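You operate a simulated robot arm through the tools that you are given. There is no shell and no other tool.

The job below is to be done with a simulated robot arm. You get a single attempt, and the scene is never put back.

JOB
Put things in order on the grey worktop. At the end: the blue plug stands where the teal locker key (marked "7") stood; the green earplug pair from the grey worktop stands where the blue plug stood; the teal locker key from the grey worktop stands where the yellow dial thermometer stood; the yellow dial thermometer stands on top of the teal spool; whatever was shut is shut again. Leave all else as you found it, and nothing knocked over.

The check looks at the end state, three seconds after you hand in, the way a careful person would. Anything else that was tipped, shoved, dropped, spilled or broken makes it a failure.

ROBOT AND FRAMES
A 7-joint arm with a two-finger gripper, fixed in place. Base frame: the origin is at the foot of the arm, x ahead of it, y to its left, z up; the work surface is at about z = 0. Readings come in mm, degrees, newtons and seconds.
With the tool pointing down near the work surface it reaches from about 160 to 380 mm from the base axis. Its first joint turns from -72.0 to 72.0 degrees. Payload 0.6 kg.
The TCP is the grasp point between the finger pads, 22 mm short of the fingertips. In the tool frame z runs along the fingers and y along their closing line. The gripper opens to 92 mm; its body begins 65 mm behind the TCP.
Orientation is that of the tool frame in the base frame, as a unit quaternion [x, y, z, w]. With the fingers straight down and closing along the base's y, the tool's x points along the base's -x, its y along +y and its z along -z.

CONTROLS
- The arm moves only by the tool drive_tool. Its argument "series" is a list that holds one entry, the list of rows, each a list of 6 numbers: the shift along the tool's x, y, z in units of 200 mm (1.0 is 200 mm), then the turn, a rotation vector about the tool's x, y, z in units of 120 degrees (1.0 is 120 degrees). In form: [[[x, y, z, ax, ay, az], ...]]. A call has 1 to 20 rows; each row is the pose to reach, as a shift and turn from the pose commanded when the call began, along the tool's axes at that moment. "gripper" is the gripper command, from -1 (shut) to 1 (fully open), values between in proportion, set as the call begins (left out, the last holds). A call with a number of a shift or a turn outside -1 to 1 is refused whole. Each row takes 0.2 s and may step no farther than 50 mm and 8.6 degrees from the row before; otherwise, or with a gripper value out of range, the whole call is refused. Where a pose cannot be reached the arm comes as near as it can. A force on the tool above 40 N (or 10 N above the force at the start of the call, whichever is more), or a blocked arm, ends the call early, and 0.2 s more pass. The fingers move at their own pace (about 59.9 mm/s each) and stop on an object; they squeeze with about 26 N. The grip force told is the motor's: it shows also when the fingers shut on nothing. Time passes only in rows, and 0.2 s behind the last, so rows that repeat a pose let the fingers close. The reply holds the time, the measured pose of the TCP, the force on the tool along the base axes, the opening and the grip force, in the units named above and with some noise, with the torque about the TCP (base axes, N m) and any sound that the robot's microphone picked up.
- Cameras (640 x 400 px; columns grow to the right, rows downward): "scene" is fixed at [58.7, -276.6, 393.2]; the picture's right is [0.73, -0.68, 0.00], its down [-0.44, -0.47, -0.77] and it looks along [0.52, 0.56, -0.64] (base axes); focal length 214 px, centre (320, 200). "wrist" rides on the gripper at [71, 19, -102] in the tool frame; the picture's right is [-0.26, 0.97, 0.00], its down [-0.75, -0.20, -0.63] and it looks along [-0.60, -0.16, 0.78] (tool axes); focal length 280 px, centre (320, 200). There is no depth. A picture from a camera that has moved, and an enlarged one, comes with that camera's place and axes in the base frame and with its lens.
- camera(camera): a new picture of that camera. No time passes.
- zoom(camera, box): a new picture of the part [left, top, right, bottom] of that camera's present view, enlarged. No time passes.
- sign_off(): hands the job in; it is judged then, once.

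Places have to be worked out from the pictures, the camera data and where the tool is seen. Open the gripper and draw the arm clear of the work before you hand the job in, unless the task says otherwise.

The tools are called after "Emit:" as name(argument=value, ...) on one line, values as JSON. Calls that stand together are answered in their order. drive_tool: Moves the arm, as the interface text tells. Its arguments: {"type":"object","properties":{"series":{"type":"array","items":{"type":"array","items":{"type":"array","items":{"type":"number"}}}},"gripper":{"type":"number"}},"required":["series"]} The other tools are called the same way: camera (camera) takes a picture; zoom (camera, box) takes an enlarged picture of a part of a camera's view; sign_off () hands the job in.

At the start:

```text
time_s: 0.0
eef_pos: [230.5, -2.3, 295.9]
orientation: [0.0, 1.0, -0.001, 0.0]
contact_force: [0.9, -0.1, -0.5]
moment: [0.02, 0.03, 0.04]
opening: 91.8
grip_force: 0.1
```

scene: 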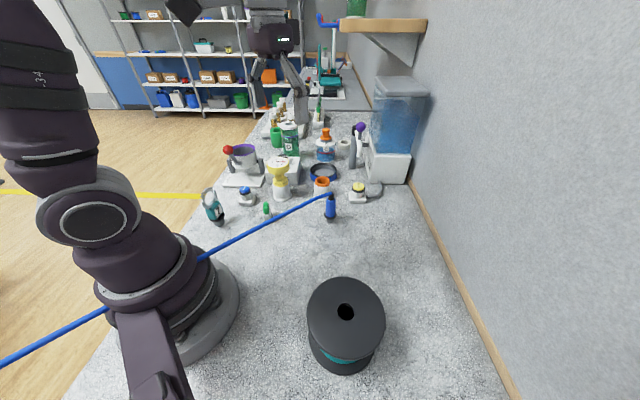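
wrist: 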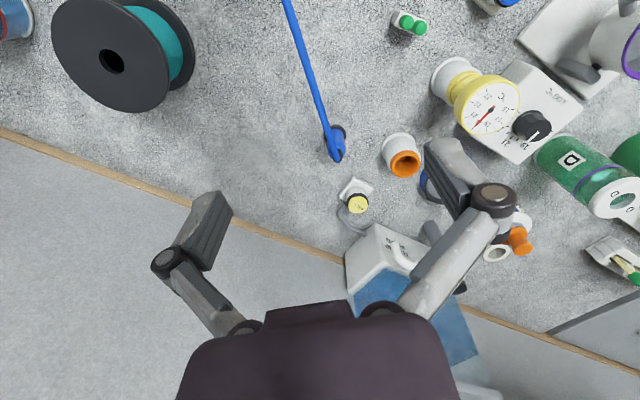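

I start by looking more closely at both views to identify the objects.

Emit:
zoom(camera="scene", box=[190, 90, 430, 240])

Emit:
zoom(camera="wrist", box=[300, 0, 640, 212])

Emit:
zoom(camera="scene", box=[180, 160, 300, 235])

Emit:
zoom(camera="scene", box=[280, 150, 400, 225])

```text
2.67 times, centred on (310, 165) of scene
camera zoom: at [58.7, -276.6, 393.2], right [0.73, -0.68, 0.0], down [-0.44, -0.47, -0.77], along [0.52, 0.56, -0.64], focal length 572 px, centre (347, 293)
```

zoom: 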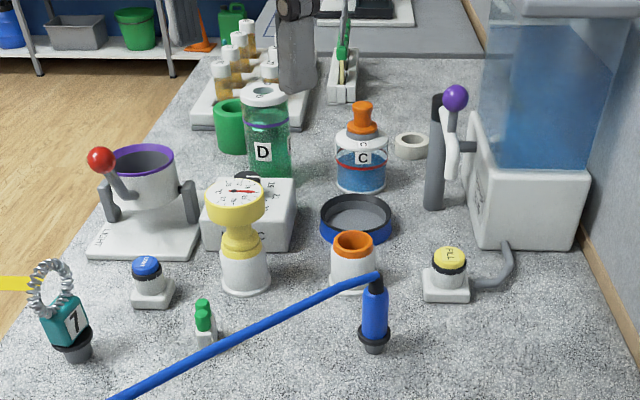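

```text
1.88 times, centred on (470, 106) of wrist
camera zoom: at [161.4, 18.0, 397.9], right [0.26, 0.97, 0.0], down [0.75, -0.2, 0.63], along [0.6, -0.16, -0.78], focal length 528 px, centre (38, 377)
```

zoom: 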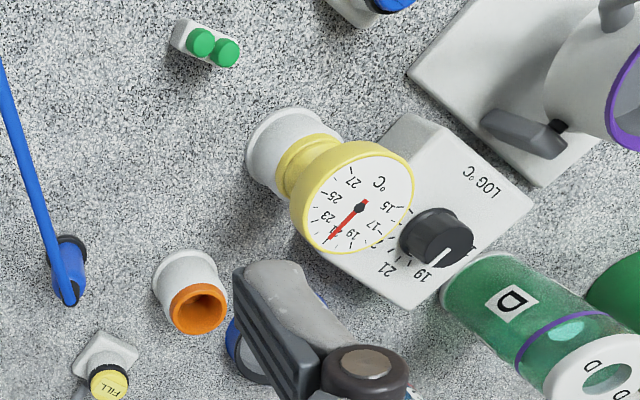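

```text
5.33 times, centred on (240, 198) of scene
camera zoom: at [58.7, -276.6, 393.2], right [0.73, -0.68, 0.0], down [-0.44, -0.47, -0.77], along [0.52, 0.56, -0.64], focal length 1144 px, centre (747, 213)
```

zoom: 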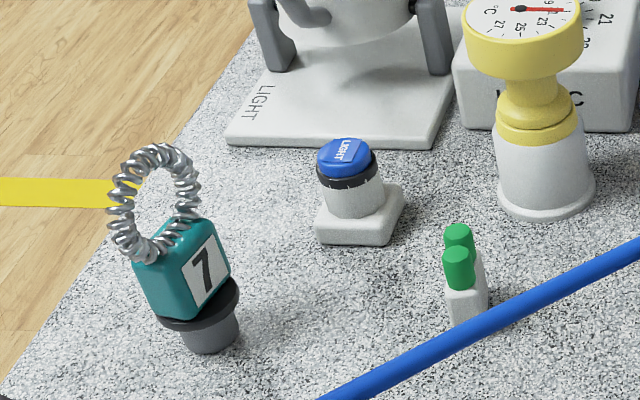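

```text
5.33 times, centred on (340, 188) of scene
camera zoom: at [58.7, -276.6, 393.2], right [0.73, -0.68, 0.0], down [-0.44, -0.47, -0.77], along [0.52, 0.56, -0.64], focal length 1144 px, centre (213, 267)
```

zoom: 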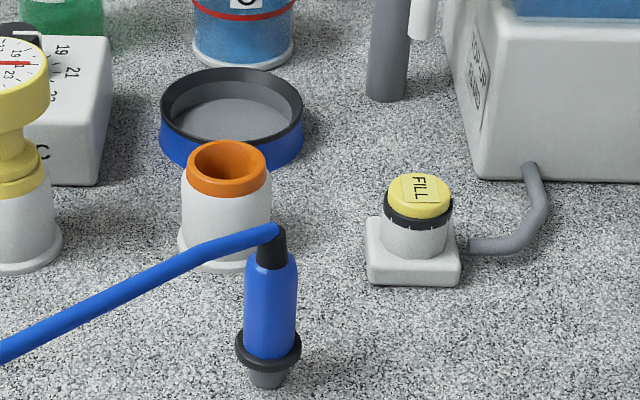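

The workspace is now identified: key "7" at about (128,172), earplugs about (222,98), thermometer about (315,160), plug about (343,-10), and spool top at about (171,-208, z 82). I move the wrist camera over the left side, staying high, to refine these positions.

Emit:
drive_tool(series=[[[0, 0.19, 0.08, 0, 0, 0], [0, 0.38, 0.16, 0, 0, 0], [0, 0.57, 0.24, 0, 0, 0], [0, 0.76, 0.32, 0, 0, 0]]])

Emit:
camera(camera="wrist")

Emit:
camera(camera="scene")

```text
time_s: 1.0
eef_pos: [230.9, 151.5, 232.3]
orientation: [0.0, 1.0, 0.0, 0.001]
contact_force: [0.0, 0.0, 0.6]
moment: [-0.01, -0.01, 0.0]
opening: 91.9
grip_force: 0.1
```

```text
taken
camera wrist: at [161.5, 170.7, 334.2], right [0.26, 0.97, 0.0], down [0.75, -0.2, 0.63], along [0.6, -0.16, -0.78], focal length 280 px, centre (320, 200)
```

wrist: 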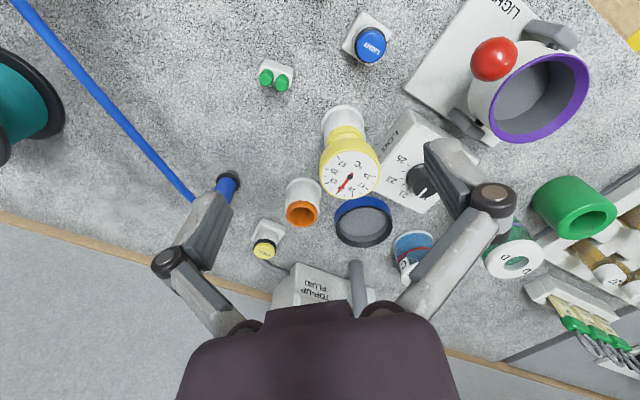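

```text
taken
```

scene: 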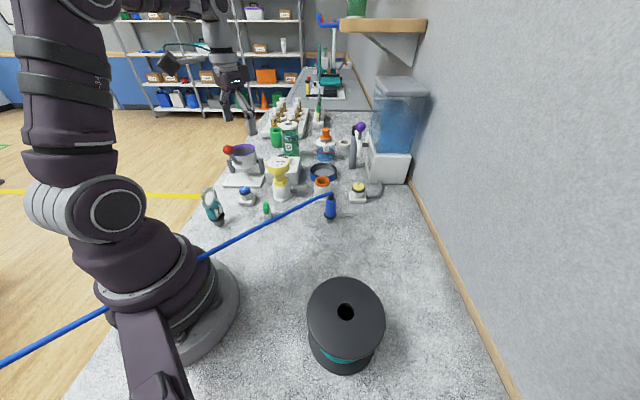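

The wrist view shows the thermometer, earplugs, LIGHT button and cups. I zoom in to measure.

Emit:
zoom(camera="wrist", box=[240, 0, 480, 150])

Emit:
zoom(camera="wrist", box=[170, 100, 410, 250])

Emit:
zoom(camera="scene", box=[180, 130, 340, 230])

Emit:
zoom(camera="scene", box=[260, 260, 420, 380])

```text
2.67 times, centred on (360, 75) of wrist
camera zoom: at [161.5, 170.7, 334.2], right [0.26, 0.97, 0.0], down [0.75, -0.2, 0.63], along [0.6, -0.16, -0.78], focal length 748 px, centre (213, 533)
```

zoom: 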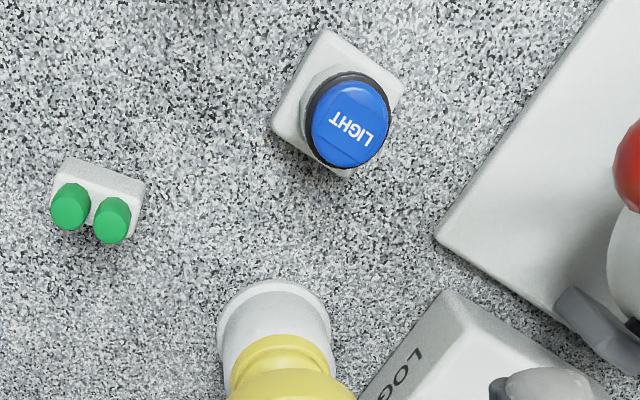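

```text
2.67 times, centred on (290, 175) of wrist
camera zoom: at [161.5, 170.7, 334.2], right [0.26, 0.97, 0.0], down [0.75, -0.2, 0.63], along [0.6, -0.16, -0.78], focal length 748 px, centre (400, 267)
```

zoom: 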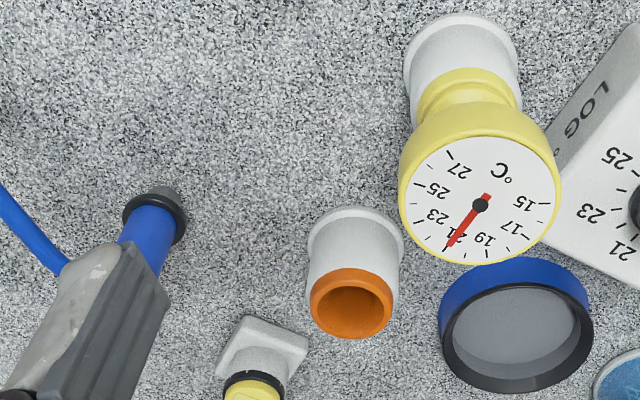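

```text
4.00 times, centred on (260, 180) of scene
camera zoom: at [58.7, -276.6, 393.2], right [0.73, -0.68, 0.0], down [-0.44, -0.47, -0.77], along [0.52, 0.56, -0.64], focal length 858 px, centre (560, 280)
```

zoom: 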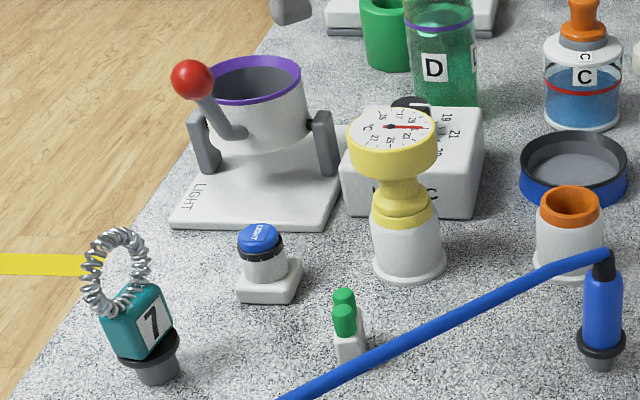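

```text
3.33 times, centred on (340, 320) of scene
camera zoom: at [58.7, -276.6, 393.2], right [0.73, -0.68, 0.0], down [-0.44, -0.47, -0.77], along [0.52, 0.56, -0.64], focal length 715 px, centre (253, -200)
```

zoom: 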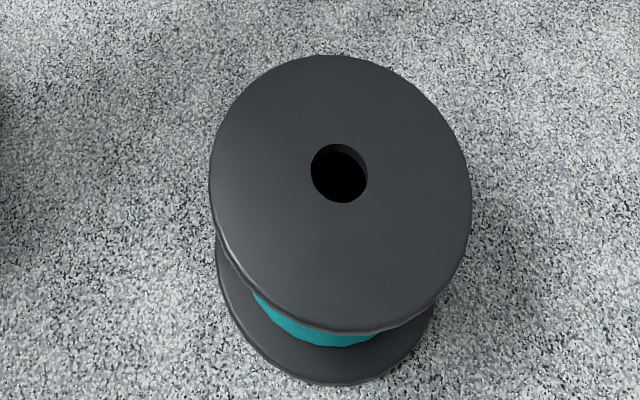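

The dial face triangulates to about (313,160,111), its white foot to about (311,157) with a 53 mm diameter. Next I look at the key from closer up.

Emit:
drive_tool(series=[[[0.17625, 0.0356, 0.1025, 0, 0, 0], [0.3525, 0.0712, 0.205, 0, 0, 0], [0.52875, 0.1068, 0.3075, 0, 0, 0], [0.705, 0.1425, 0.41, 0, 0, 0]]])

Emit:
camera(camera="wrist")

Emit:
zoom(camera="wrist", box=[240, 80, 400, 180])

```text
time_s: 2.0
eef_pos: [89.8, 179.6, 149.8]
orientation: [0.0, 1.0, 0.0, 0.0]
contact_force: [-0.2, -0.2, 1.3]
moment: [0.01, 0.02, 0.0]
opening: 92.0
grip_force: 0.0
```

```text
taken
camera wrist: at [19.3, 198.4, 252.4], right [0.26, 0.97, 0.0], down [0.75, -0.2, 0.63], along [0.6, -0.16, -0.78], focal length 280 px, centre (320, 200)
```

wrist: 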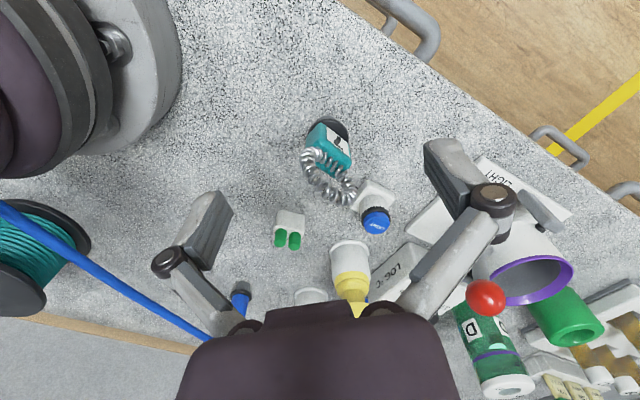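

```text
4.00 times, centred on (320, 130) of wrist
camera zoom: at [19.3, 198.4, 252.4], right [0.26, 0.97, 0.0], down [0.75, -0.2, 0.63], along [0.6, -0.16, -0.78], focal length 1122 px, centre (320, 480)
```

zoom: 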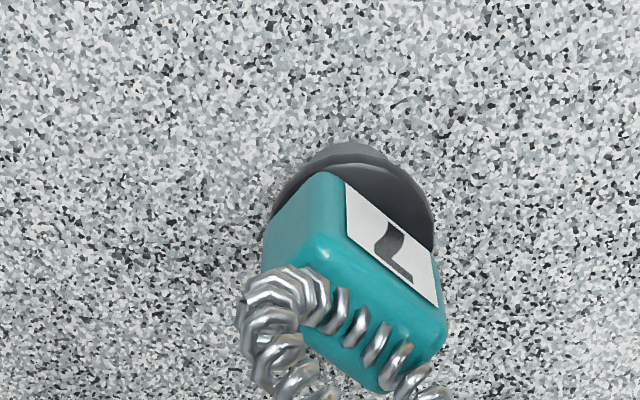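

The key fob sits on a dark collar near (130,176). I zoom further to work out the yaw of its cube and ring, and the scene view for the same.

Emit:
zoom(camera="wrist", box=[280, 100, 408, 220])

Emit:
zoom(camera="scene", box=[190, 175, 254, 235])

Emit:
zoom(camera="scene", box=[240, 180, 300, 230])

Emit:
zoom(camera="scene", box=[300, 170, 360, 230])

```text
3.33 times, centred on (344, 160) of wrist
camera zoom: at [19.3, 198.4, 252.4], right [0.26, 0.97, 0.0], down [0.75, -0.2, 0.63], along [0.6, -0.16, -0.78], focal length 935 px, centre (240, 333)
```

zoom: 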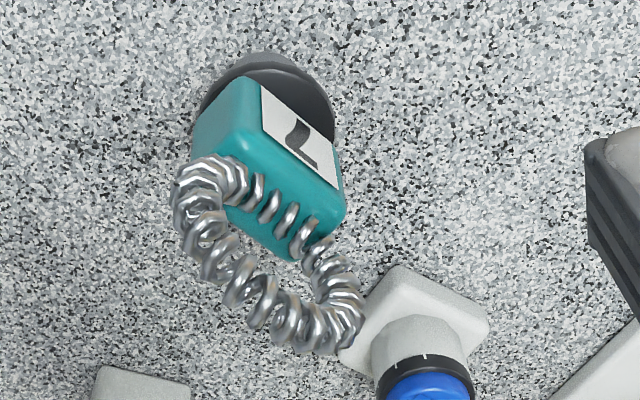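

```text
6.67 times, centred on (222, 205) of scene
camera zoom: at [58.7, -276.6, 393.2], right [0.73, -0.68, 0.0], down [-0.44, -0.47, -0.77], along [0.52, 0.56, -0.64], focal length 1430 px, centre (973, 167)
```

zoom: 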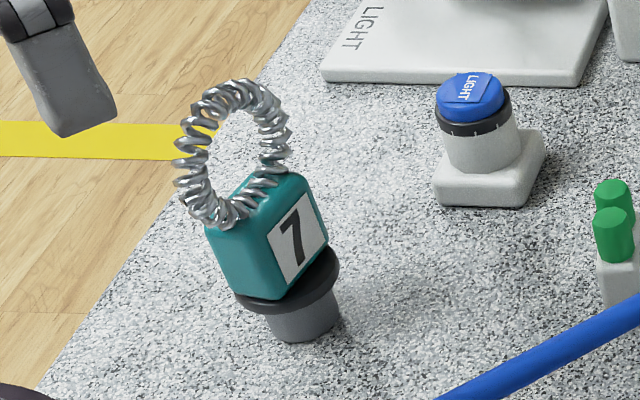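

```text
8.00 times, centred on (270, 205) of scene
camera zoom: at [58.7, -276.6, 393.2], right [0.73, -0.68, 0.0], down [-0.44, -0.47, -0.77], along [0.52, 0.56, -0.64], focal length 1716 px, centre (720, 160)
```

zoom: 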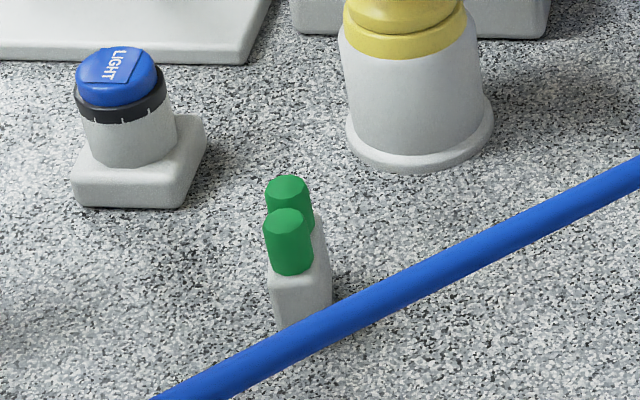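

```text
6.67 times, centred on (330, 200) of scene
camera zoom: at [58.7, -276.6, 393.2], right [0.73, -0.68, 0.0], down [-0.44, -0.47, -0.77], along [0.52, 0.56, -0.64], focal length 1430 px, centre (253, 200)
```

zoom: 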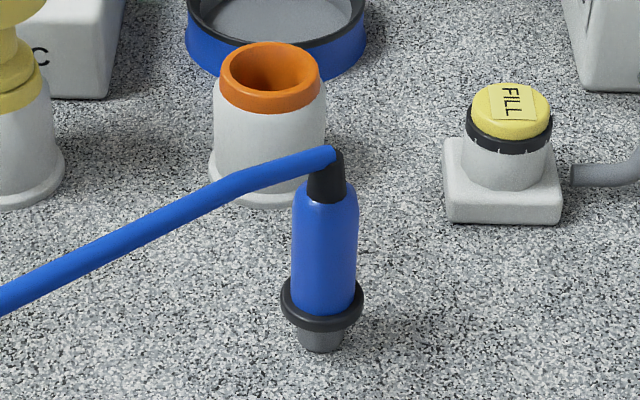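

The key cube is centred near (130,175), with the ring plane at about 35° yaw, and the plug is near (342,-9) with the cable leaving it at z≈90. The earplugs are near (230,104). I now go above the thermometer to check alignment before descending.

Emit:
drive_tool(series=[[[-0.19, -0.0165, -0.0625, 0, 0, 0], [-0.38, -0.033, -0.125, 0, 0, 0], [-0.57, -0.0495, -0.1875, 0, 0, 0], [-0.76, -0.066, -0.25, 0, 0, 0], [-0.95, -0.085, -0.25, 0, 0, 0]]])

Emit:
drive_tool(series=[[[-0.083, -0.006, 0, 0, 0, 0], [-0.166, -0.013, 0, 0, 0, 0], [-0.166, -0.013, 0, 0, 0, 0]]])

Emit:
camera(camera="wrist")

Emit:
camera(camera="scene")

```text
time_s: 3.2
eef_pos: [282.5, 160.8, 200.5]
orientation: [-0.001, 1.0, -0.001, -0.001]
contact_force: [0.8, 0.2, -0.4]
moment: [0.0, -0.02, 0.02]
opening: 92.0
grip_force: 0.0
```

```text
time_s: 4.0
eef_pos: [314.4, 157.2, 200.1]
orientation: [-0.001, 1.0, 0.0, 0.0]
contact_force: [-0.2, 0.9, -0.1]
moment: [0.0, -0.04, -0.01]
opening: 91.8
grip_force: 0.1
```

```text
taken
camera wrist: at [244.7, 177.4, 302.5], right [0.26, 0.97, 0.0], down [0.75, -0.2, 0.63], along [0.6, -0.16, -0.78], focal length 280 px, centre (320, 200)
```

wrist: 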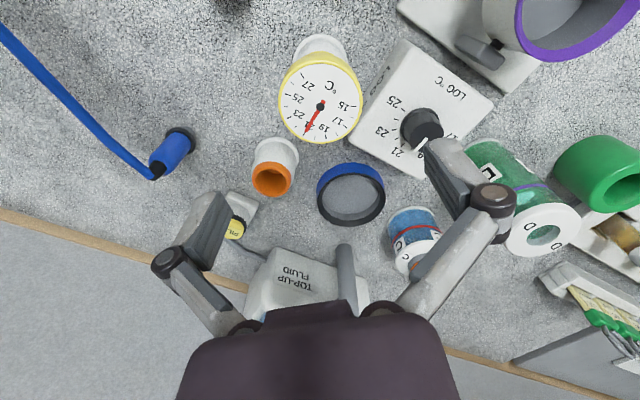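

```text
taken
```

scene: 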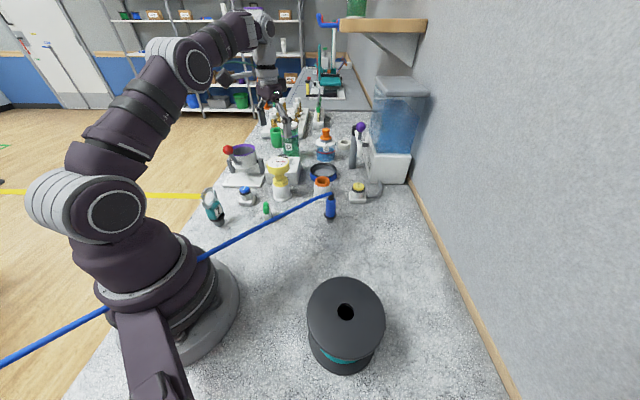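

The dial centre is confirmed at (313,160,111) with a diameter of about 57 mm, nearly centred between the fingers. I descend so the pads surround the head at z≈100, still open.

Emit:
drive_tool(series=[[[0.005, 0.011, 0.15, 0, 0, 0], [0.005, 0.011, 0.3, 0, 0, 0], [0.005, 0.011, 0.42, 0, 0, 0], [0.005, 0.011, 0.5, 0, 0, 0], [0.005, 0.011, 0.5, 0, 0, 0]]])

Emit:
camera(camera="wrist")

Emit:
zoom(camera="scene", box=[220, 100, 340, 220])

```text
time_s: 5.2
eef_pos: [312.7, 161.0, 99.5]
orientation: [0.0, 1.0, -0.001, 0.001]
contact_force: [-0.4, 0.5, 0.9]
moment: [-0.01, 0.0, 0.0]
opening: 91.8
grip_force: 0.1
```

```text
taken
camera wrist: at [241.8, 180.6, 201.6], right [0.26, 0.97, 0.0], down [0.75, -0.2, 0.63], along [0.6, -0.16, -0.78], focal length 280 px, centre (320, 200)
```

wrist: 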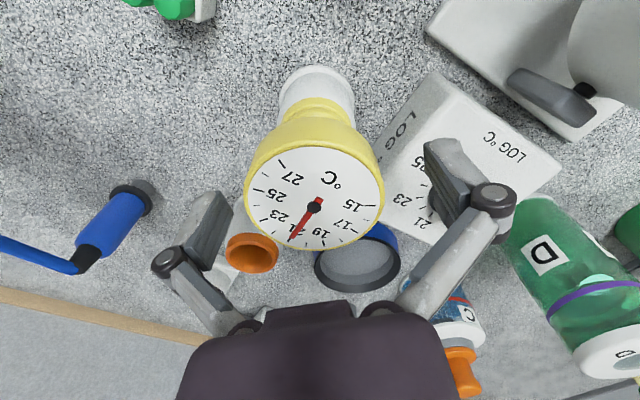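

```text
3.33 times, centred on (280, 160) of scene
camera zoom: at [58.7, -276.6, 393.2], right [0.73, -0.68, 0.0], down [-0.44, -0.47, -0.77], along [0.52, 0.56, -0.64], focal length 715 px, centre (453, 333)
```

zoom: 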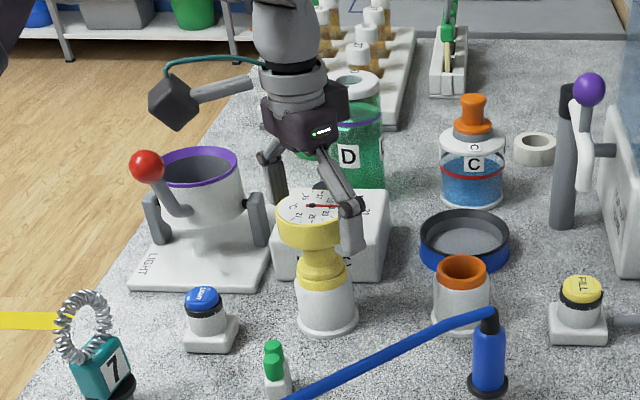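

The head is between the fingers with a ~2 mm offset; I correct slightly and close the gripper.

Emit:
drive_tool(series=[[[-0.007, -0.009, 0.005, 0, 0, 0], [-0.007, -0.009, 0.005, 0, 0, 0]]])

Emit:
drive_tool(series=[[[0, 0, 0, 0, 0, 0], [0, 0, 0, 0, 0, 0], [0, 0, 0, 0, 0, 0], [0, 0, 0, 0, 0, 0], [0, 0, 0, 0, 0, 0]]], gripper=-1)

Emit:
camera(camera="wrist")

```text
time_s: 5.8
eef_pos: [313.9, 158.2, 97.3]
orientation: [0.0, 1.0, 0.0, 0.0]
contact_force: [0.2, 0.0, -0.3]
moment: [0.0, -0.02, -0.04]
opening: 92.1
grip_force: 0.1
```

```text
time_s: 7.0
eef_pos: [313.6, 158.7, 98.0]
orientation: [0.0, 1.0, 0.0, 0.0]
contact_force: [-1.5, -3.8, 11.4]
moment: [-0.12, 0.14, 0.06]
opening: 56.0
grip_force: 25.9
```

```text
taken
camera wrist: at [243.9, 178.8, 200.9], right [0.26, 0.97, 0.0], down [0.75, -0.2, 0.63], along [0.6, -0.16, -0.78], focal length 280 px, centre (320, 200)
```

wrist: 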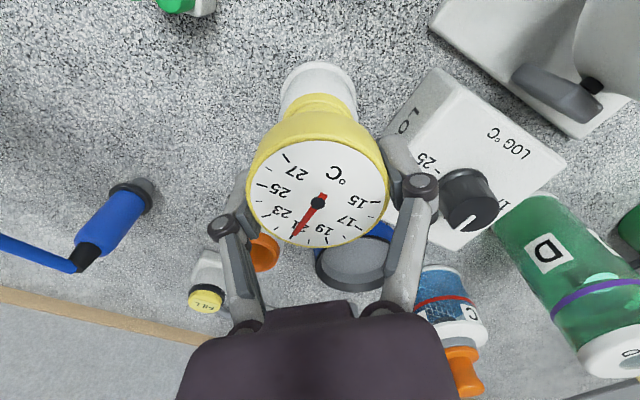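

The grip holds at 56 mm on the head with 26 N. I lift 20 mm slowly and check whether the white foot comes along.

Emit:
drive_tool(series=[[[0, 0, -0.02, 0, 0, 0], [0, 0, -0.05, 0, 0, 0], [0, 0, -0.1, 0, 0, 0], [0, 0, -0.1, 0, 0, 0]]])

Emit:
camera(camera="wrist")

Emit:
zoom(camera="scene", box=[220, 100, 340, 220])

```text
time_s: 8.0
eef_pos: [313.5, 158.0, 118.0]
orientation: [0.0, 1.0, -0.001, 0.0]
contact_force: [-0.9, -0.5, -2.4]
moment: [0.0, -0.02, 0.02]
opening: 55.9
grip_force: 26.1
```

```text
taken
camera wrist: at [243.5, 178.9, 220.1], right [0.26, 0.97, 0.0], down [0.75, -0.2, 0.63], along [0.6, -0.16, -0.78], focal length 280 px, centre (320, 200)
```

wrist: 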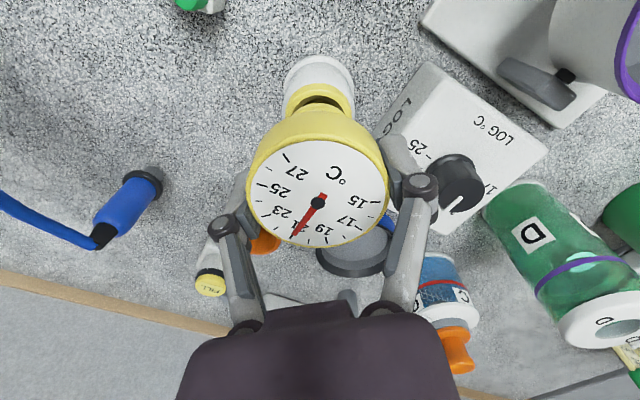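

```text
3.33 times, centred on (280, 160) of scene
camera zoom: at [58.7, -276.6, 393.2], right [0.73, -0.68, 0.0], down [-0.44, -0.47, -0.77], along [0.52, 0.56, -0.64], focal length 715 px, centre (453, 333)
```

zoom: 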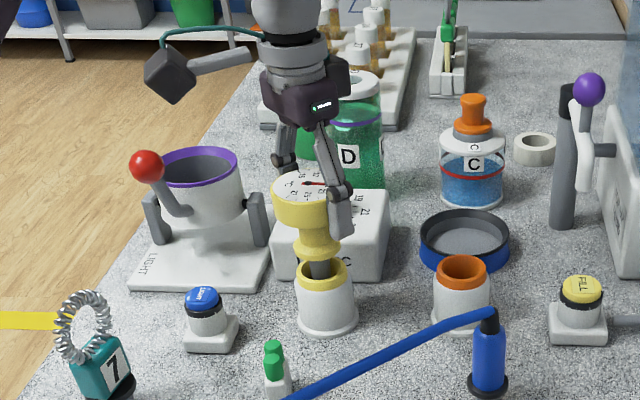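

The thermometer has its own grey peg and collar; the white yellow-rimmed holder stays. The peg will go into the spool's centre hole. I lift further to see the peg length and the holder's hole.

Emit:
drive_tool(series=[[[0, 0, -0.1, 0, 0, 0], [0, 0, -0.2, 0, 0, 0], [0, 0, -0.35, 0, 0, 0], [0, 0, -0.5, 0, 0, 0], [0, 0, -0.6, 0, 0, 0], [0, 0, -0.6, 0, 0, 0]]])

Emit:
camera(camera="wrist")

Emit:
zoom(camera="scene", box=[220, 60, 340, 220])

Emit:
zoom(camera="wrist", box=[240, 0, 400, 100])

```text
time_s: 9.4
eef_pos: [308.5, 155.6, 233.4]
orientation: [0.0, 1.0, -0.002, 0.001]
contact_force: [-1.2, 0.4, -0.8]
moment: [0.0, -0.01, 0.01]
opening: 55.8
grip_force: 25.4
out of reach, approached as far as the arm can: row 5, 6
```

```text
taken
camera wrist: at [237.8, 175.7, 336.2], right [0.26, 0.97, 0.0], down [0.75, -0.2, 0.63], along [0.6, -0.16, -0.78], focal length 280 px, centre (320, 200)
```

wrist: 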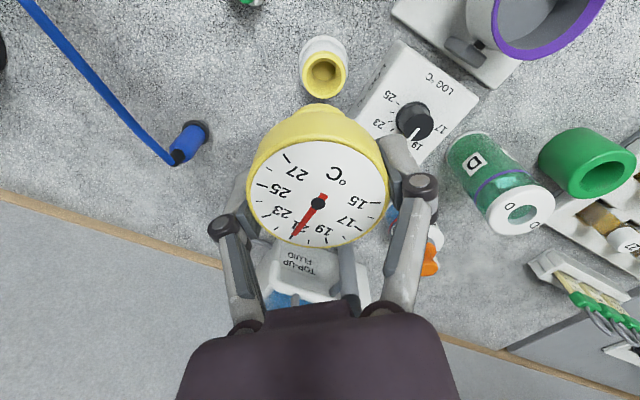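

```text
2.50 times, centred on (280, 140) of scene
camera zoom: at [58.7, -276.6, 393.2], right [0.73, -0.68, 0.0], down [-0.44, -0.47, -0.77], along [0.52, 0.56, -0.64], focal length 536 px, centre (420, 350)
```

zoom: 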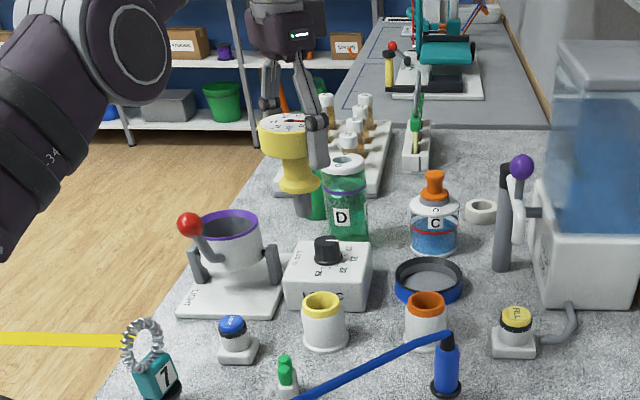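

```text
4.00 times, centred on (320, 50) of wrist
camera zoom: at [237.8, 175.7, 336.2], right [0.26, 0.97, 0.0], down [0.75, -0.2, 0.63], along [0.6, -0.16, -0.78], focal length 1122 px, centre (320, 800)
```

zoom: 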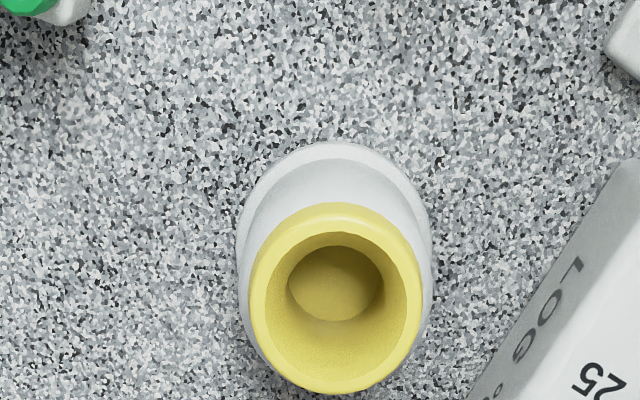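

The holder's hole is at about (313,159.5); the arm is at its height limit there. I carry the thermometer toward the spool in two legs, with the peg around z≈170, well above the cable.

Emit:
drive_tool(series=[[[0.07, -0.18, 0, 0, 0, 0], [0.14, -0.36, 0, 0, 0, 0], [0.21, -0.54, 0, 0, 0, 0], [0.28, -0.72, 0, 0, 0, 0], [0.35, -0.9, 0, 0, 0, 0]]])

Emit:
camera(camera="scene")

```text
time_s: 10.6
eef_pos: [235.9, -22.0, 236.6]
orientation: [-0.002, 1.0, 0.0, 0.0]
contact_force: [0.1, 0.5, -0.6]
moment: [0.01, 0.01, 0.0]
opening: 55.8
grip_force: 26.0
```

```text
taken
```

scene: 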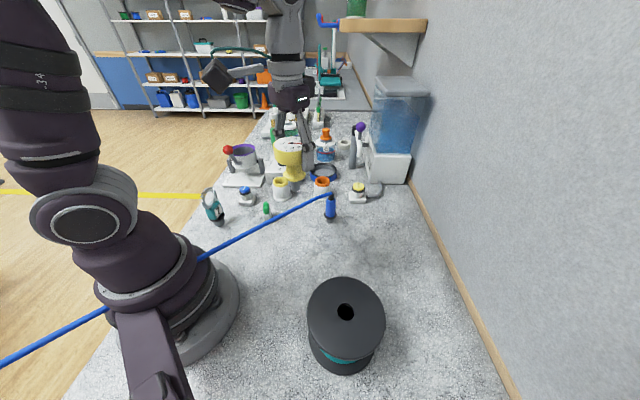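

I continue with the second leg to above the spool.

Emit:
drive_tool(series=[[[0.064, -0.185, 0, 0, 0, 0], [0.128, -0.37, 0, 0, 0, 0], [0.192, -0.555, 0, 0, 0, 0], [0.256, -0.74, 0, 0, 0, 0], [0.322, -0.928, 0, 0, 0, 0], [0.322, -0.928, 0, 0, 0, 0]]])

Emit:
camera(camera="scene")

Emit:
camera(camera="wrist")

```text
time_s: 12.0
eef_pos: [173.1, -210.0, 235.1]
orientation: [-0.001, 1.0, -0.001, -0.001]
contact_force: [-0.3, 0.8, -1.7]
moment: [-0.01, 0.01, 0.01]
opening: 55.6
grip_force: 25.5
```

```text
taken
```

scene: 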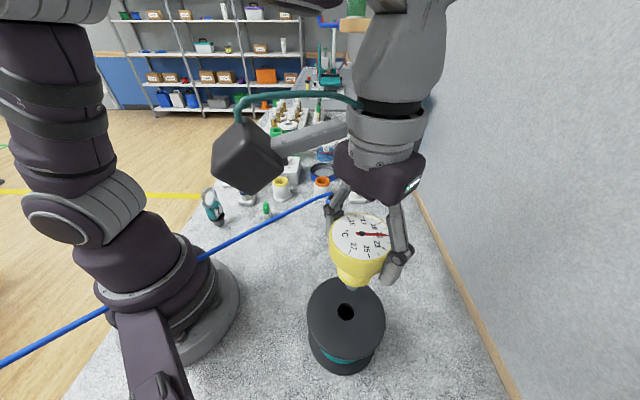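

```text
taken
camera wrist: at [102.8, -189.7, 337.2], right [0.26, 0.97, 0.0], down [0.75, -0.2, 0.63], along [0.6, -0.16, -0.78], focal length 280 px, centre (320, 200)
```

wrist: 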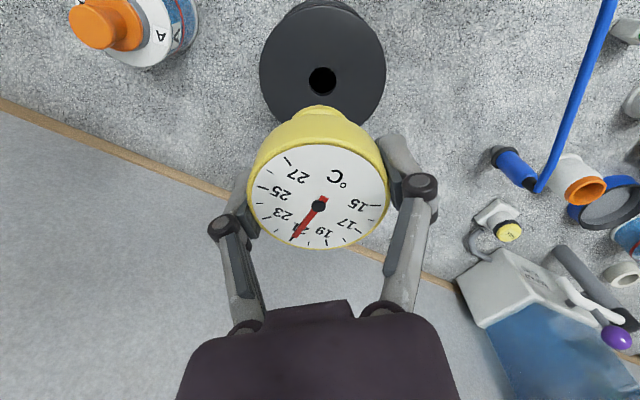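

I zoom into both views to fix the hole position and peg size precisely.

Emit:
zoom(camera="wrist", box=[250, 0, 400, 130])

Emit:
zoom(camera="scene", box=[295, 200, 425, 330])

```text
3.08 times, centred on (325, 65) of wrist
camera zoom: at [102.8, -189.7, 337.2], right [0.26, 0.97, 0.0], down [0.75, -0.2, 0.63], along [0.6, -0.16, -0.78], focal length 863 px, centre (305, 615)
```

zoom: 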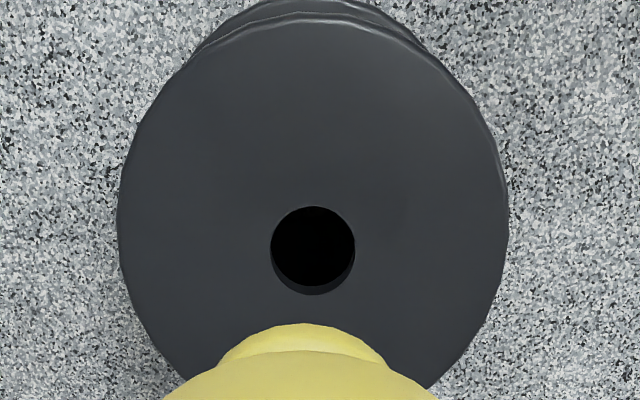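

```text
3.08 times, centred on (360, 265) of scene
camera zoom: at [58.7, -276.6, 393.2], right [0.73, -0.68, 0.0], down [-0.44, -0.47, -0.77], along [0.52, 0.56, -0.64], focal length 660 px, centre (197, 0)
```

zoom: 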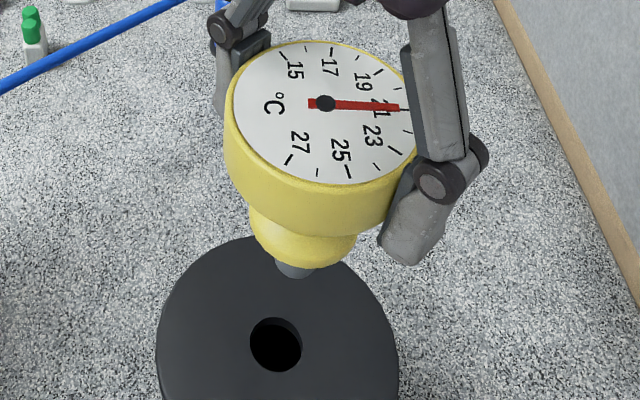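

The hole centre comes out at (172.3,-206.3), 24 mm wide, top z≈81; the held thermometer axis is at about (173.5,-209.3). I shift to align and descend to just above the hole.

Emit:
drive_tool(series=[[[0.006, 0.015, 0.0, 0, 0, 0], [0.006, 0.015, 0.15, 0, 0, 0], [0.006, 0.015, 0.25, 0, 0, 0], [0.006, 0.015, 0.3, 0, 0, 0], [0.006, 0.015, 0.3, 0, 0, 0]]])

Emit:
camera(camera="wrist")

Emit:
zoom(camera="scene", box=[280, 220, 440, 380])

```text
time_s: 13.2
eef_pos: [173.0, -207.0, 175.2]
orientation: [0.0, 1.0, 0.0, 0.0]
contact_force: [-0.6, 0.5, -1.8]
moment: [0.01, -0.01, 0.0]
opening: 55.5
grip_force: 26.0
```

```text
taken
camera wrist: at [102.7, -187.0, 277.9], right [0.26, 0.97, 0.0], down [0.75, -0.2, 0.63], along [0.6, -0.16, -0.78], focal length 280 px, centre (320, 200)
```

wrist: 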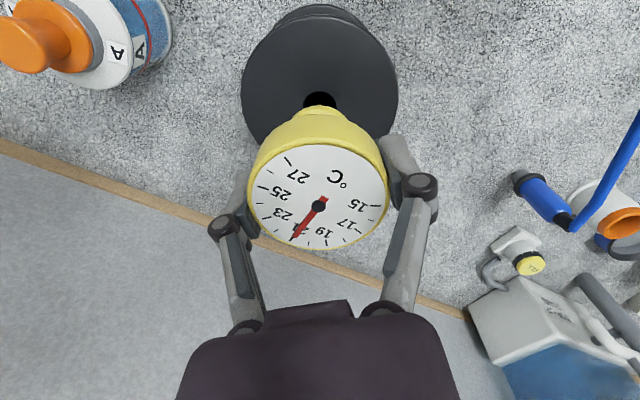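

```text
2.50 times, centred on (360, 300) of scene
camera zoom: at [58.7, -276.6, 393.2], right [0.73, -0.68, 0.0], down [-0.44, -0.47, -0.77], along [0.52, 0.56, -0.64], focal length 536 px, centre (220, -50)
```

zoom: 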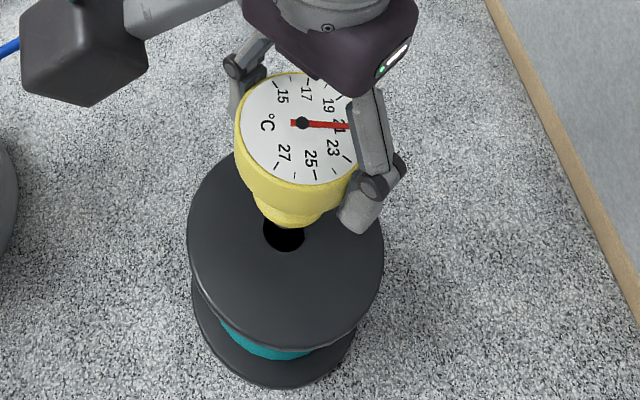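

I zoom in to see whether the peg tip lines up with the hole.

Emit:
zoom(camera="scene", box=[325, 275, 385, 325])

Emit:
zoom(camera="wrist", box=[280, 70, 360, 130])

```text
8.00 times, centred on (355, 300) of scene
camera zoom: at [58.7, -276.6, 393.2], right [0.73, -0.68, 0.0], down [-0.44, -0.47, -0.77], along [0.52, 0.56, -0.64], focal length 1716 px, centre (40, -600)
```

zoom: 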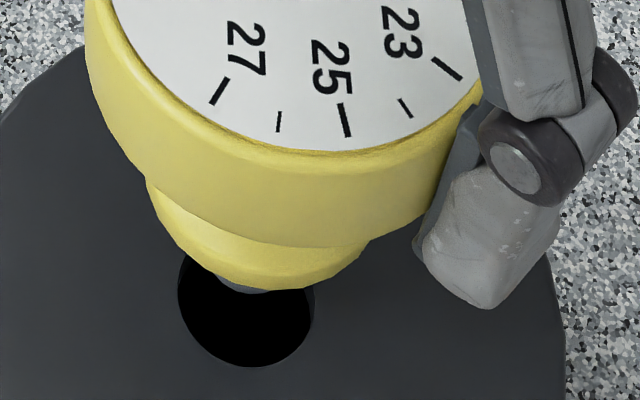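

```text
6.67 times, centred on (320, 100) of wrist
camera zoom: at [102.7, -187.0, 277.9], right [0.26, 0.97, 0.0], down [0.75, -0.2, 0.63], along [0.6, -0.16, -0.78], focal length 1869 px, centre (320, 867)
```

zoom: 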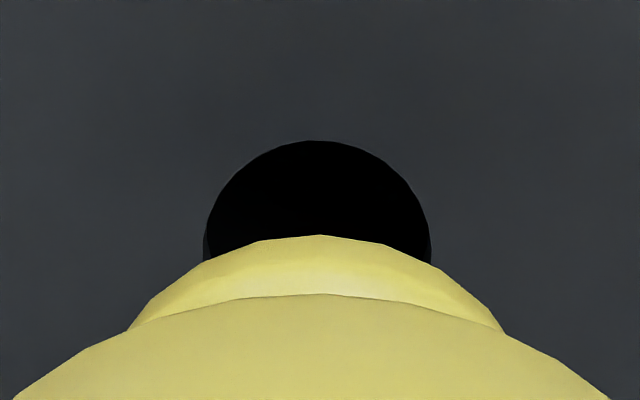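

The dial axis agrees with the hole within about 1 mm in both views. I lower 25 mm so the peg enters the hole, then read the force.

Emit:
drive_tool(series=[[[0.003, 0.002, 0.03, 0, 0, 0], [0.003, 0.002, 0.06, 0, 0, 0], [0.003, 0.002, 0.09, 0, 0, 0], [0.003, 0.002, 0.11, 0, 0, 0]]])

Emit:
zoom(camera="scene", box=[310, 260, 400, 335])

Emit:
camera(camera="wrist")

```text
time_s: 14.2
eef_pos: [172.4, -205.9, 152.5]
orientation: [0.001, 1.0, -0.001, 0.001]
contact_force: [0.3, 1.0, 18.1]
moment: [-0.01, -0.04, 0.08]
opening: 54.2
grip_force: 26.1
```

```text
5.33 times, centred on (355, 298) of scene
camera zoom: at [58.7, -276.6, 393.2], right [0.73, -0.68, 0.0], down [-0.44, -0.47, -0.77], along [0.52, 0.56, -0.64], focal length 1144 px, centre (133, -320)
```

zoom: 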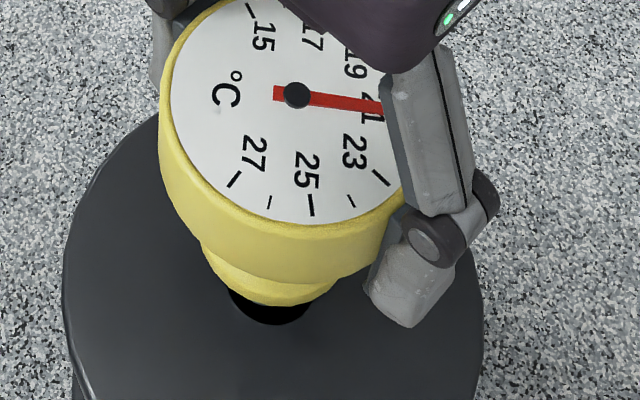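

```text
taken
camera wrist: at [102.5, -186.4, 255.6], right [0.26, 0.97, 0.0], down [0.75, -0.2, 0.63], along [0.6, -0.17, -0.78], focal length 280 px, centre (320, 200)
```

wrist: 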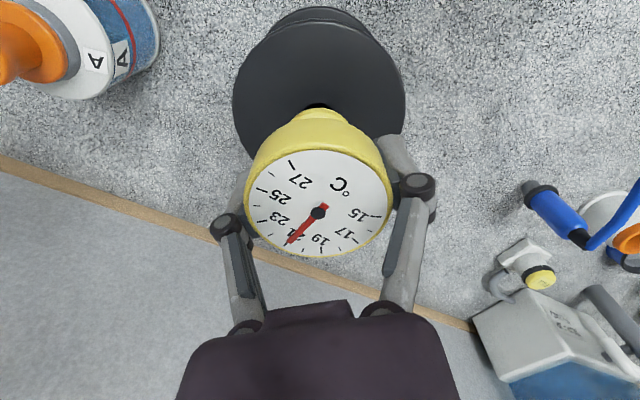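

Force rose to 18 N and the head slid up about 6 mm in the pads, so the peg tip is touching the spool's rim rather than entering. I back up 14 mm and look at the tip relative to the hole.

Emit:
drive_tool(series=[[[0, 0, -0.03, 0, 0, 0], [0, 0, -0.07, 0, 0, 0], [0, 0, -0.07, 0, 0, 0]]])

Emit:
zoom(camera="scene", box=[325, 275, 385, 325])

Emit:
zoom(camera="wrist", box=[220, 60, 420, 260])

```text
time_s: 15.0
eef_pos: [173.1, -206.3, 167.5]
orientation: [0.0, 1.0, 0.0, 0.0]
contact_force: [-0.7, -0.5, -1.4]
moment: [0.01, -0.01, -0.01]
opening: 53.9
grip_force: 26.0
```

```text
8.00 times, centred on (355, 300) of scene
camera zoom: at [58.7, -276.6, 393.2], right [0.73, -0.68, 0.0], down [-0.44, -0.47, -0.77], along [0.52, 0.56, -0.64], focal length 1716 px, centre (40, -600)
```

zoom: 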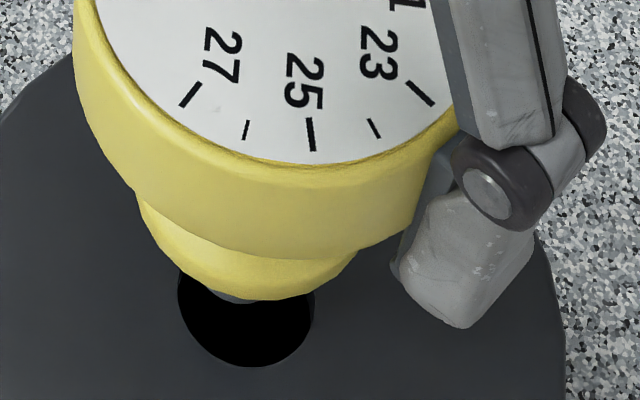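

```text
2.00 times, centred on (320, 160) of wrist
camera zoom: at [102.0, -186.0, 269.8], right [0.26, 0.97, 0.0], down [0.75, -0.2, 0.63], along [0.6, -0.16, -0.78], focal length 561 px, centre (320, 280)
```

zoom: 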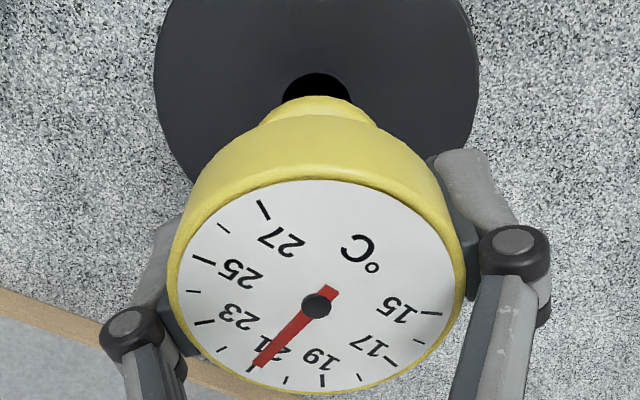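

The object slipped about 5 mm up in the grip but is still upright. I need a cleaner look at tip and hole, so I take high-zoom scene views before deciding.

Emit:
zoom(camera="scene", box=[335, 295, 365, 325])

Emit:
zoom(camera="scene", box=[305, 230, 405, 330])

Emit:
zoom(camera="wrist", box=[290, 80, 350, 120])

```text
13.33 times, centred on (350, 310) of scene
camera zoom: at [58.7, -276.6, 393.2], right [0.73, -0.68, 0.0], down [-0.44, -0.47, -0.77], along [0.52, 0.56, -0.64], focal length 2860 px, centre (-80, -1267)
```

zoom: 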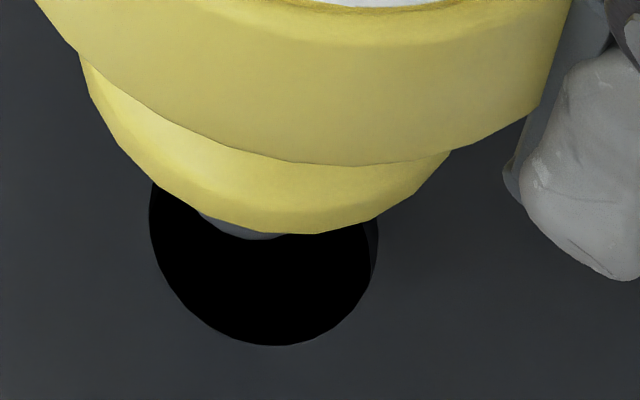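

```text
4.00 times, centred on (355, 280) of scene
camera zoom: at [58.7, -276.6, 393.2], right [0.73, -0.68, 0.0], down [-0.44, -0.47, -0.77], along [0.52, 0.56, -0.64], focal length 858 px, centre (180, -120)
```

zoom: 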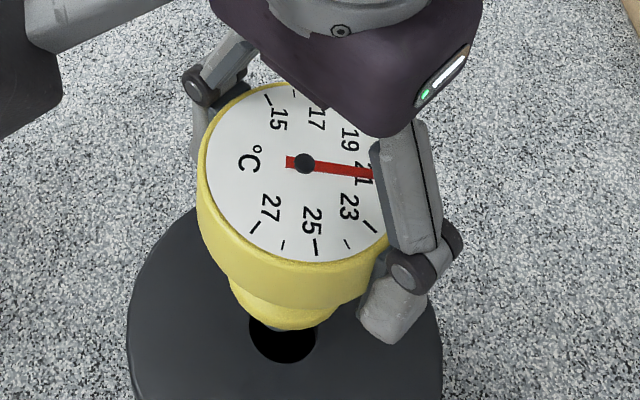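

```text
10.00 times, centred on (320, 100) of wrist
camera zoom: at [102.0, -186.0, 269.8], right [0.26, 0.97, 0.0], down [0.75, -0.2, 0.63], along [0.6, -0.16, -0.78], focal length 2804 px, centre (320, 1200)
```

zoom: 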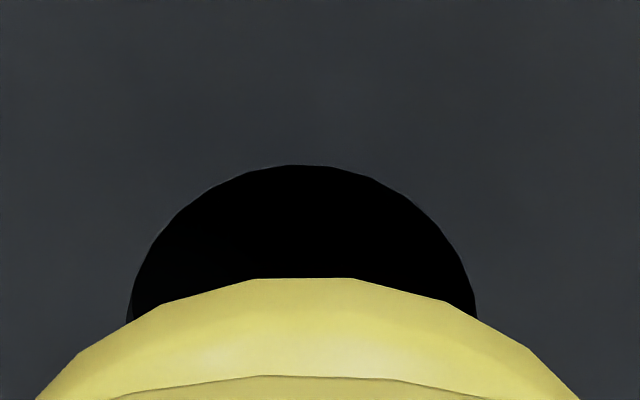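

In the zoom the tip, projected down, sits about 2.5 mm off the hole centre (toward -x, +y). I shift by (+2,-1.3) and re-check before lowering.

Emit:
drive_tool(series=[[[-0.01, -0.0065, 0, 0, 0, 0], [-0.01, -0.0065, 0.015, 0, 0, 0], [-0.01, -0.0065, 0.015, 0, 0, 0]]])

Emit:
zoom(camera="scene", box=[335, 295, 365, 325])

Emit:
zoom(camera="wrist", box=[280, 80, 360, 130])

```text
time_s: 15.8
eef_pos: [173.6, -207.8, 164.5]
orientation: [0.0, 1.0, 0.0, 0.0]
contact_force: [0.4, 0.7, -1.7]
moment: [0.0, 0.04, -0.04]
opening: 53.9
grip_force: 26.4
```

```text
13.33 times, centred on (350, 310) of scene
camera zoom: at [58.7, -276.6, 393.2], right [0.73, -0.68, 0.0], down [-0.44, -0.47, -0.77], along [0.52, 0.56, -0.64], focal length 2860 px, centre (-80, -1267)
```

zoom: 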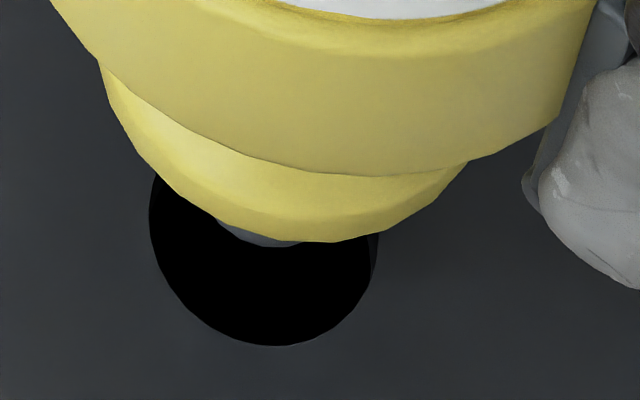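

```text
8.00 times, centred on (320, 105) of wrist
camera zoom: at [103.8, -187.0, 267.1], right [0.26, 0.97, 0.0], down [0.75, -0.2, 0.63], along [0.6, -0.16, -0.78], focal length 2243 px, centre (320, 960)
```

zoom: 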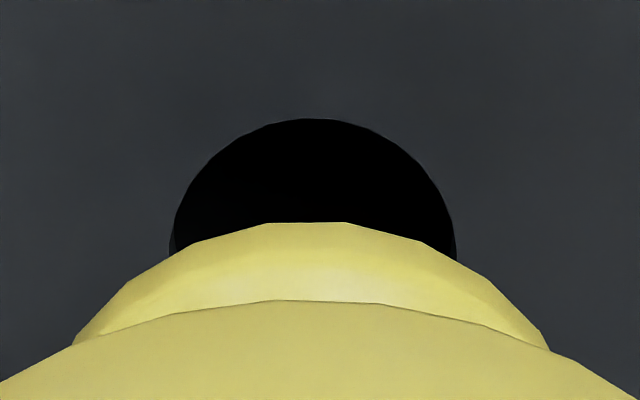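

Tip is now within about 1 mm of the hole centre. I lower in small steps and read the force.

Emit:
drive_tool(series=[[[0.001, -0.003, 0.025, 0, 0, 0], [0.001, -0.003, 0.05, 0, 0, 0], [0.001, -0.003, 0.065, 0, 0, 0], [0.001, -0.003, 0.075, 0, 0, 0]]])

Emit:
zoom(camera="scene", box=[335, 295, 365, 325])

Emit:
zoom(camera="wrist", box=[220, 60, 420, 260])

```text
time_s: 16.8
eef_pos: [174.1, -209.5, 150.1]
orientation: [0.0, 1.0, -0.001, 0.001]
contact_force: [0.9, 0.7, 19.8]
moment: [0.04, -0.08, 0.0]
opening: 54.3
grip_force: 26.1
```

```text
13.33 times, centred on (350, 310) of scene
camera zoom: at [58.7, -276.6, 393.2], right [0.73, -0.68, 0.0], down [-0.44, -0.47, -0.77], along [0.52, 0.56, -0.64], focal length 2860 px, centre (-80, -1267)
```

zoom: 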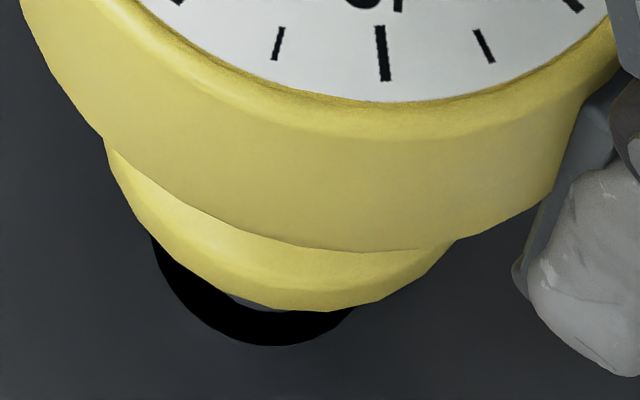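

```text
2.00 times, centred on (320, 160) of wrist
camera zoom: at [103.5, -188.4, 252.3], right [0.26, 0.97, 0.0], down [0.75, -0.2, 0.63], along [0.6, -0.17, -0.78], focal length 561 px, centre (320, 280)
```

zoom: 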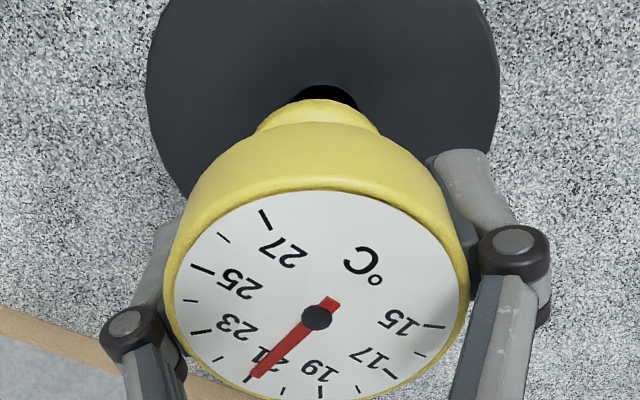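

The force is ~20 N again with the tip visibly centred over the hole, so it may be resting on a floor. I measure the dial height to work out where the tip is.

Emit:
zoom(camera="scene", box=[305, 240, 405, 340])

Emit:
zoom(camera="wrist", box=[290, 60, 350, 120])

```text
4.00 times, centred on (355, 290) of scene
camera zoom: at [58.7, -276.6, 393.2], right [0.73, -0.68, 0.0], down [-0.44, -0.47, -0.77], along [0.52, 0.56, -0.64], focal length 858 px, centre (180, -160)
```

zoom: 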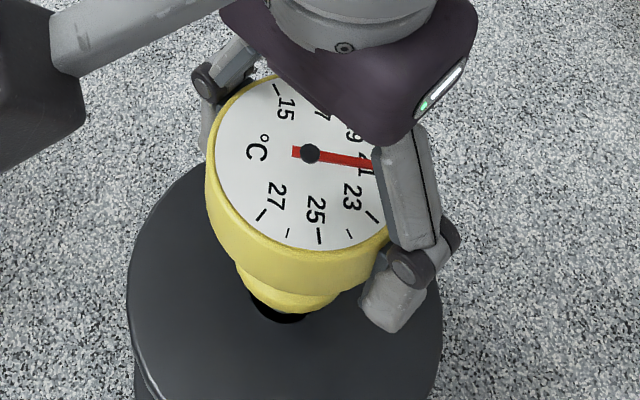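

```text
6.67 times, centred on (320, 90) of wrist
camera zoom: at [103.5, -188.4, 252.3], right [0.26, 0.97, 0.0], down [0.75, -0.2, 0.63], along [0.6, -0.17, -0.78], focal length 1869 px, centre (320, 933)
```

zoom: 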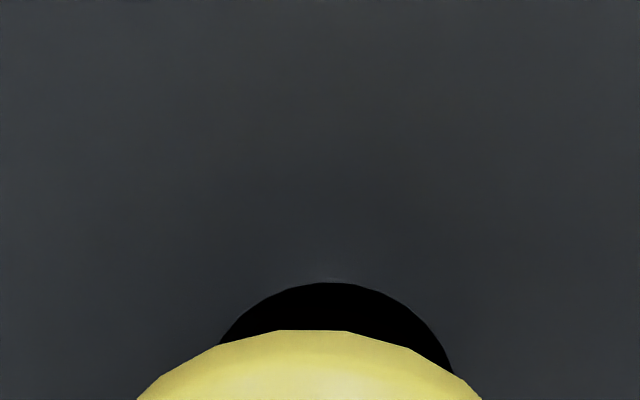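

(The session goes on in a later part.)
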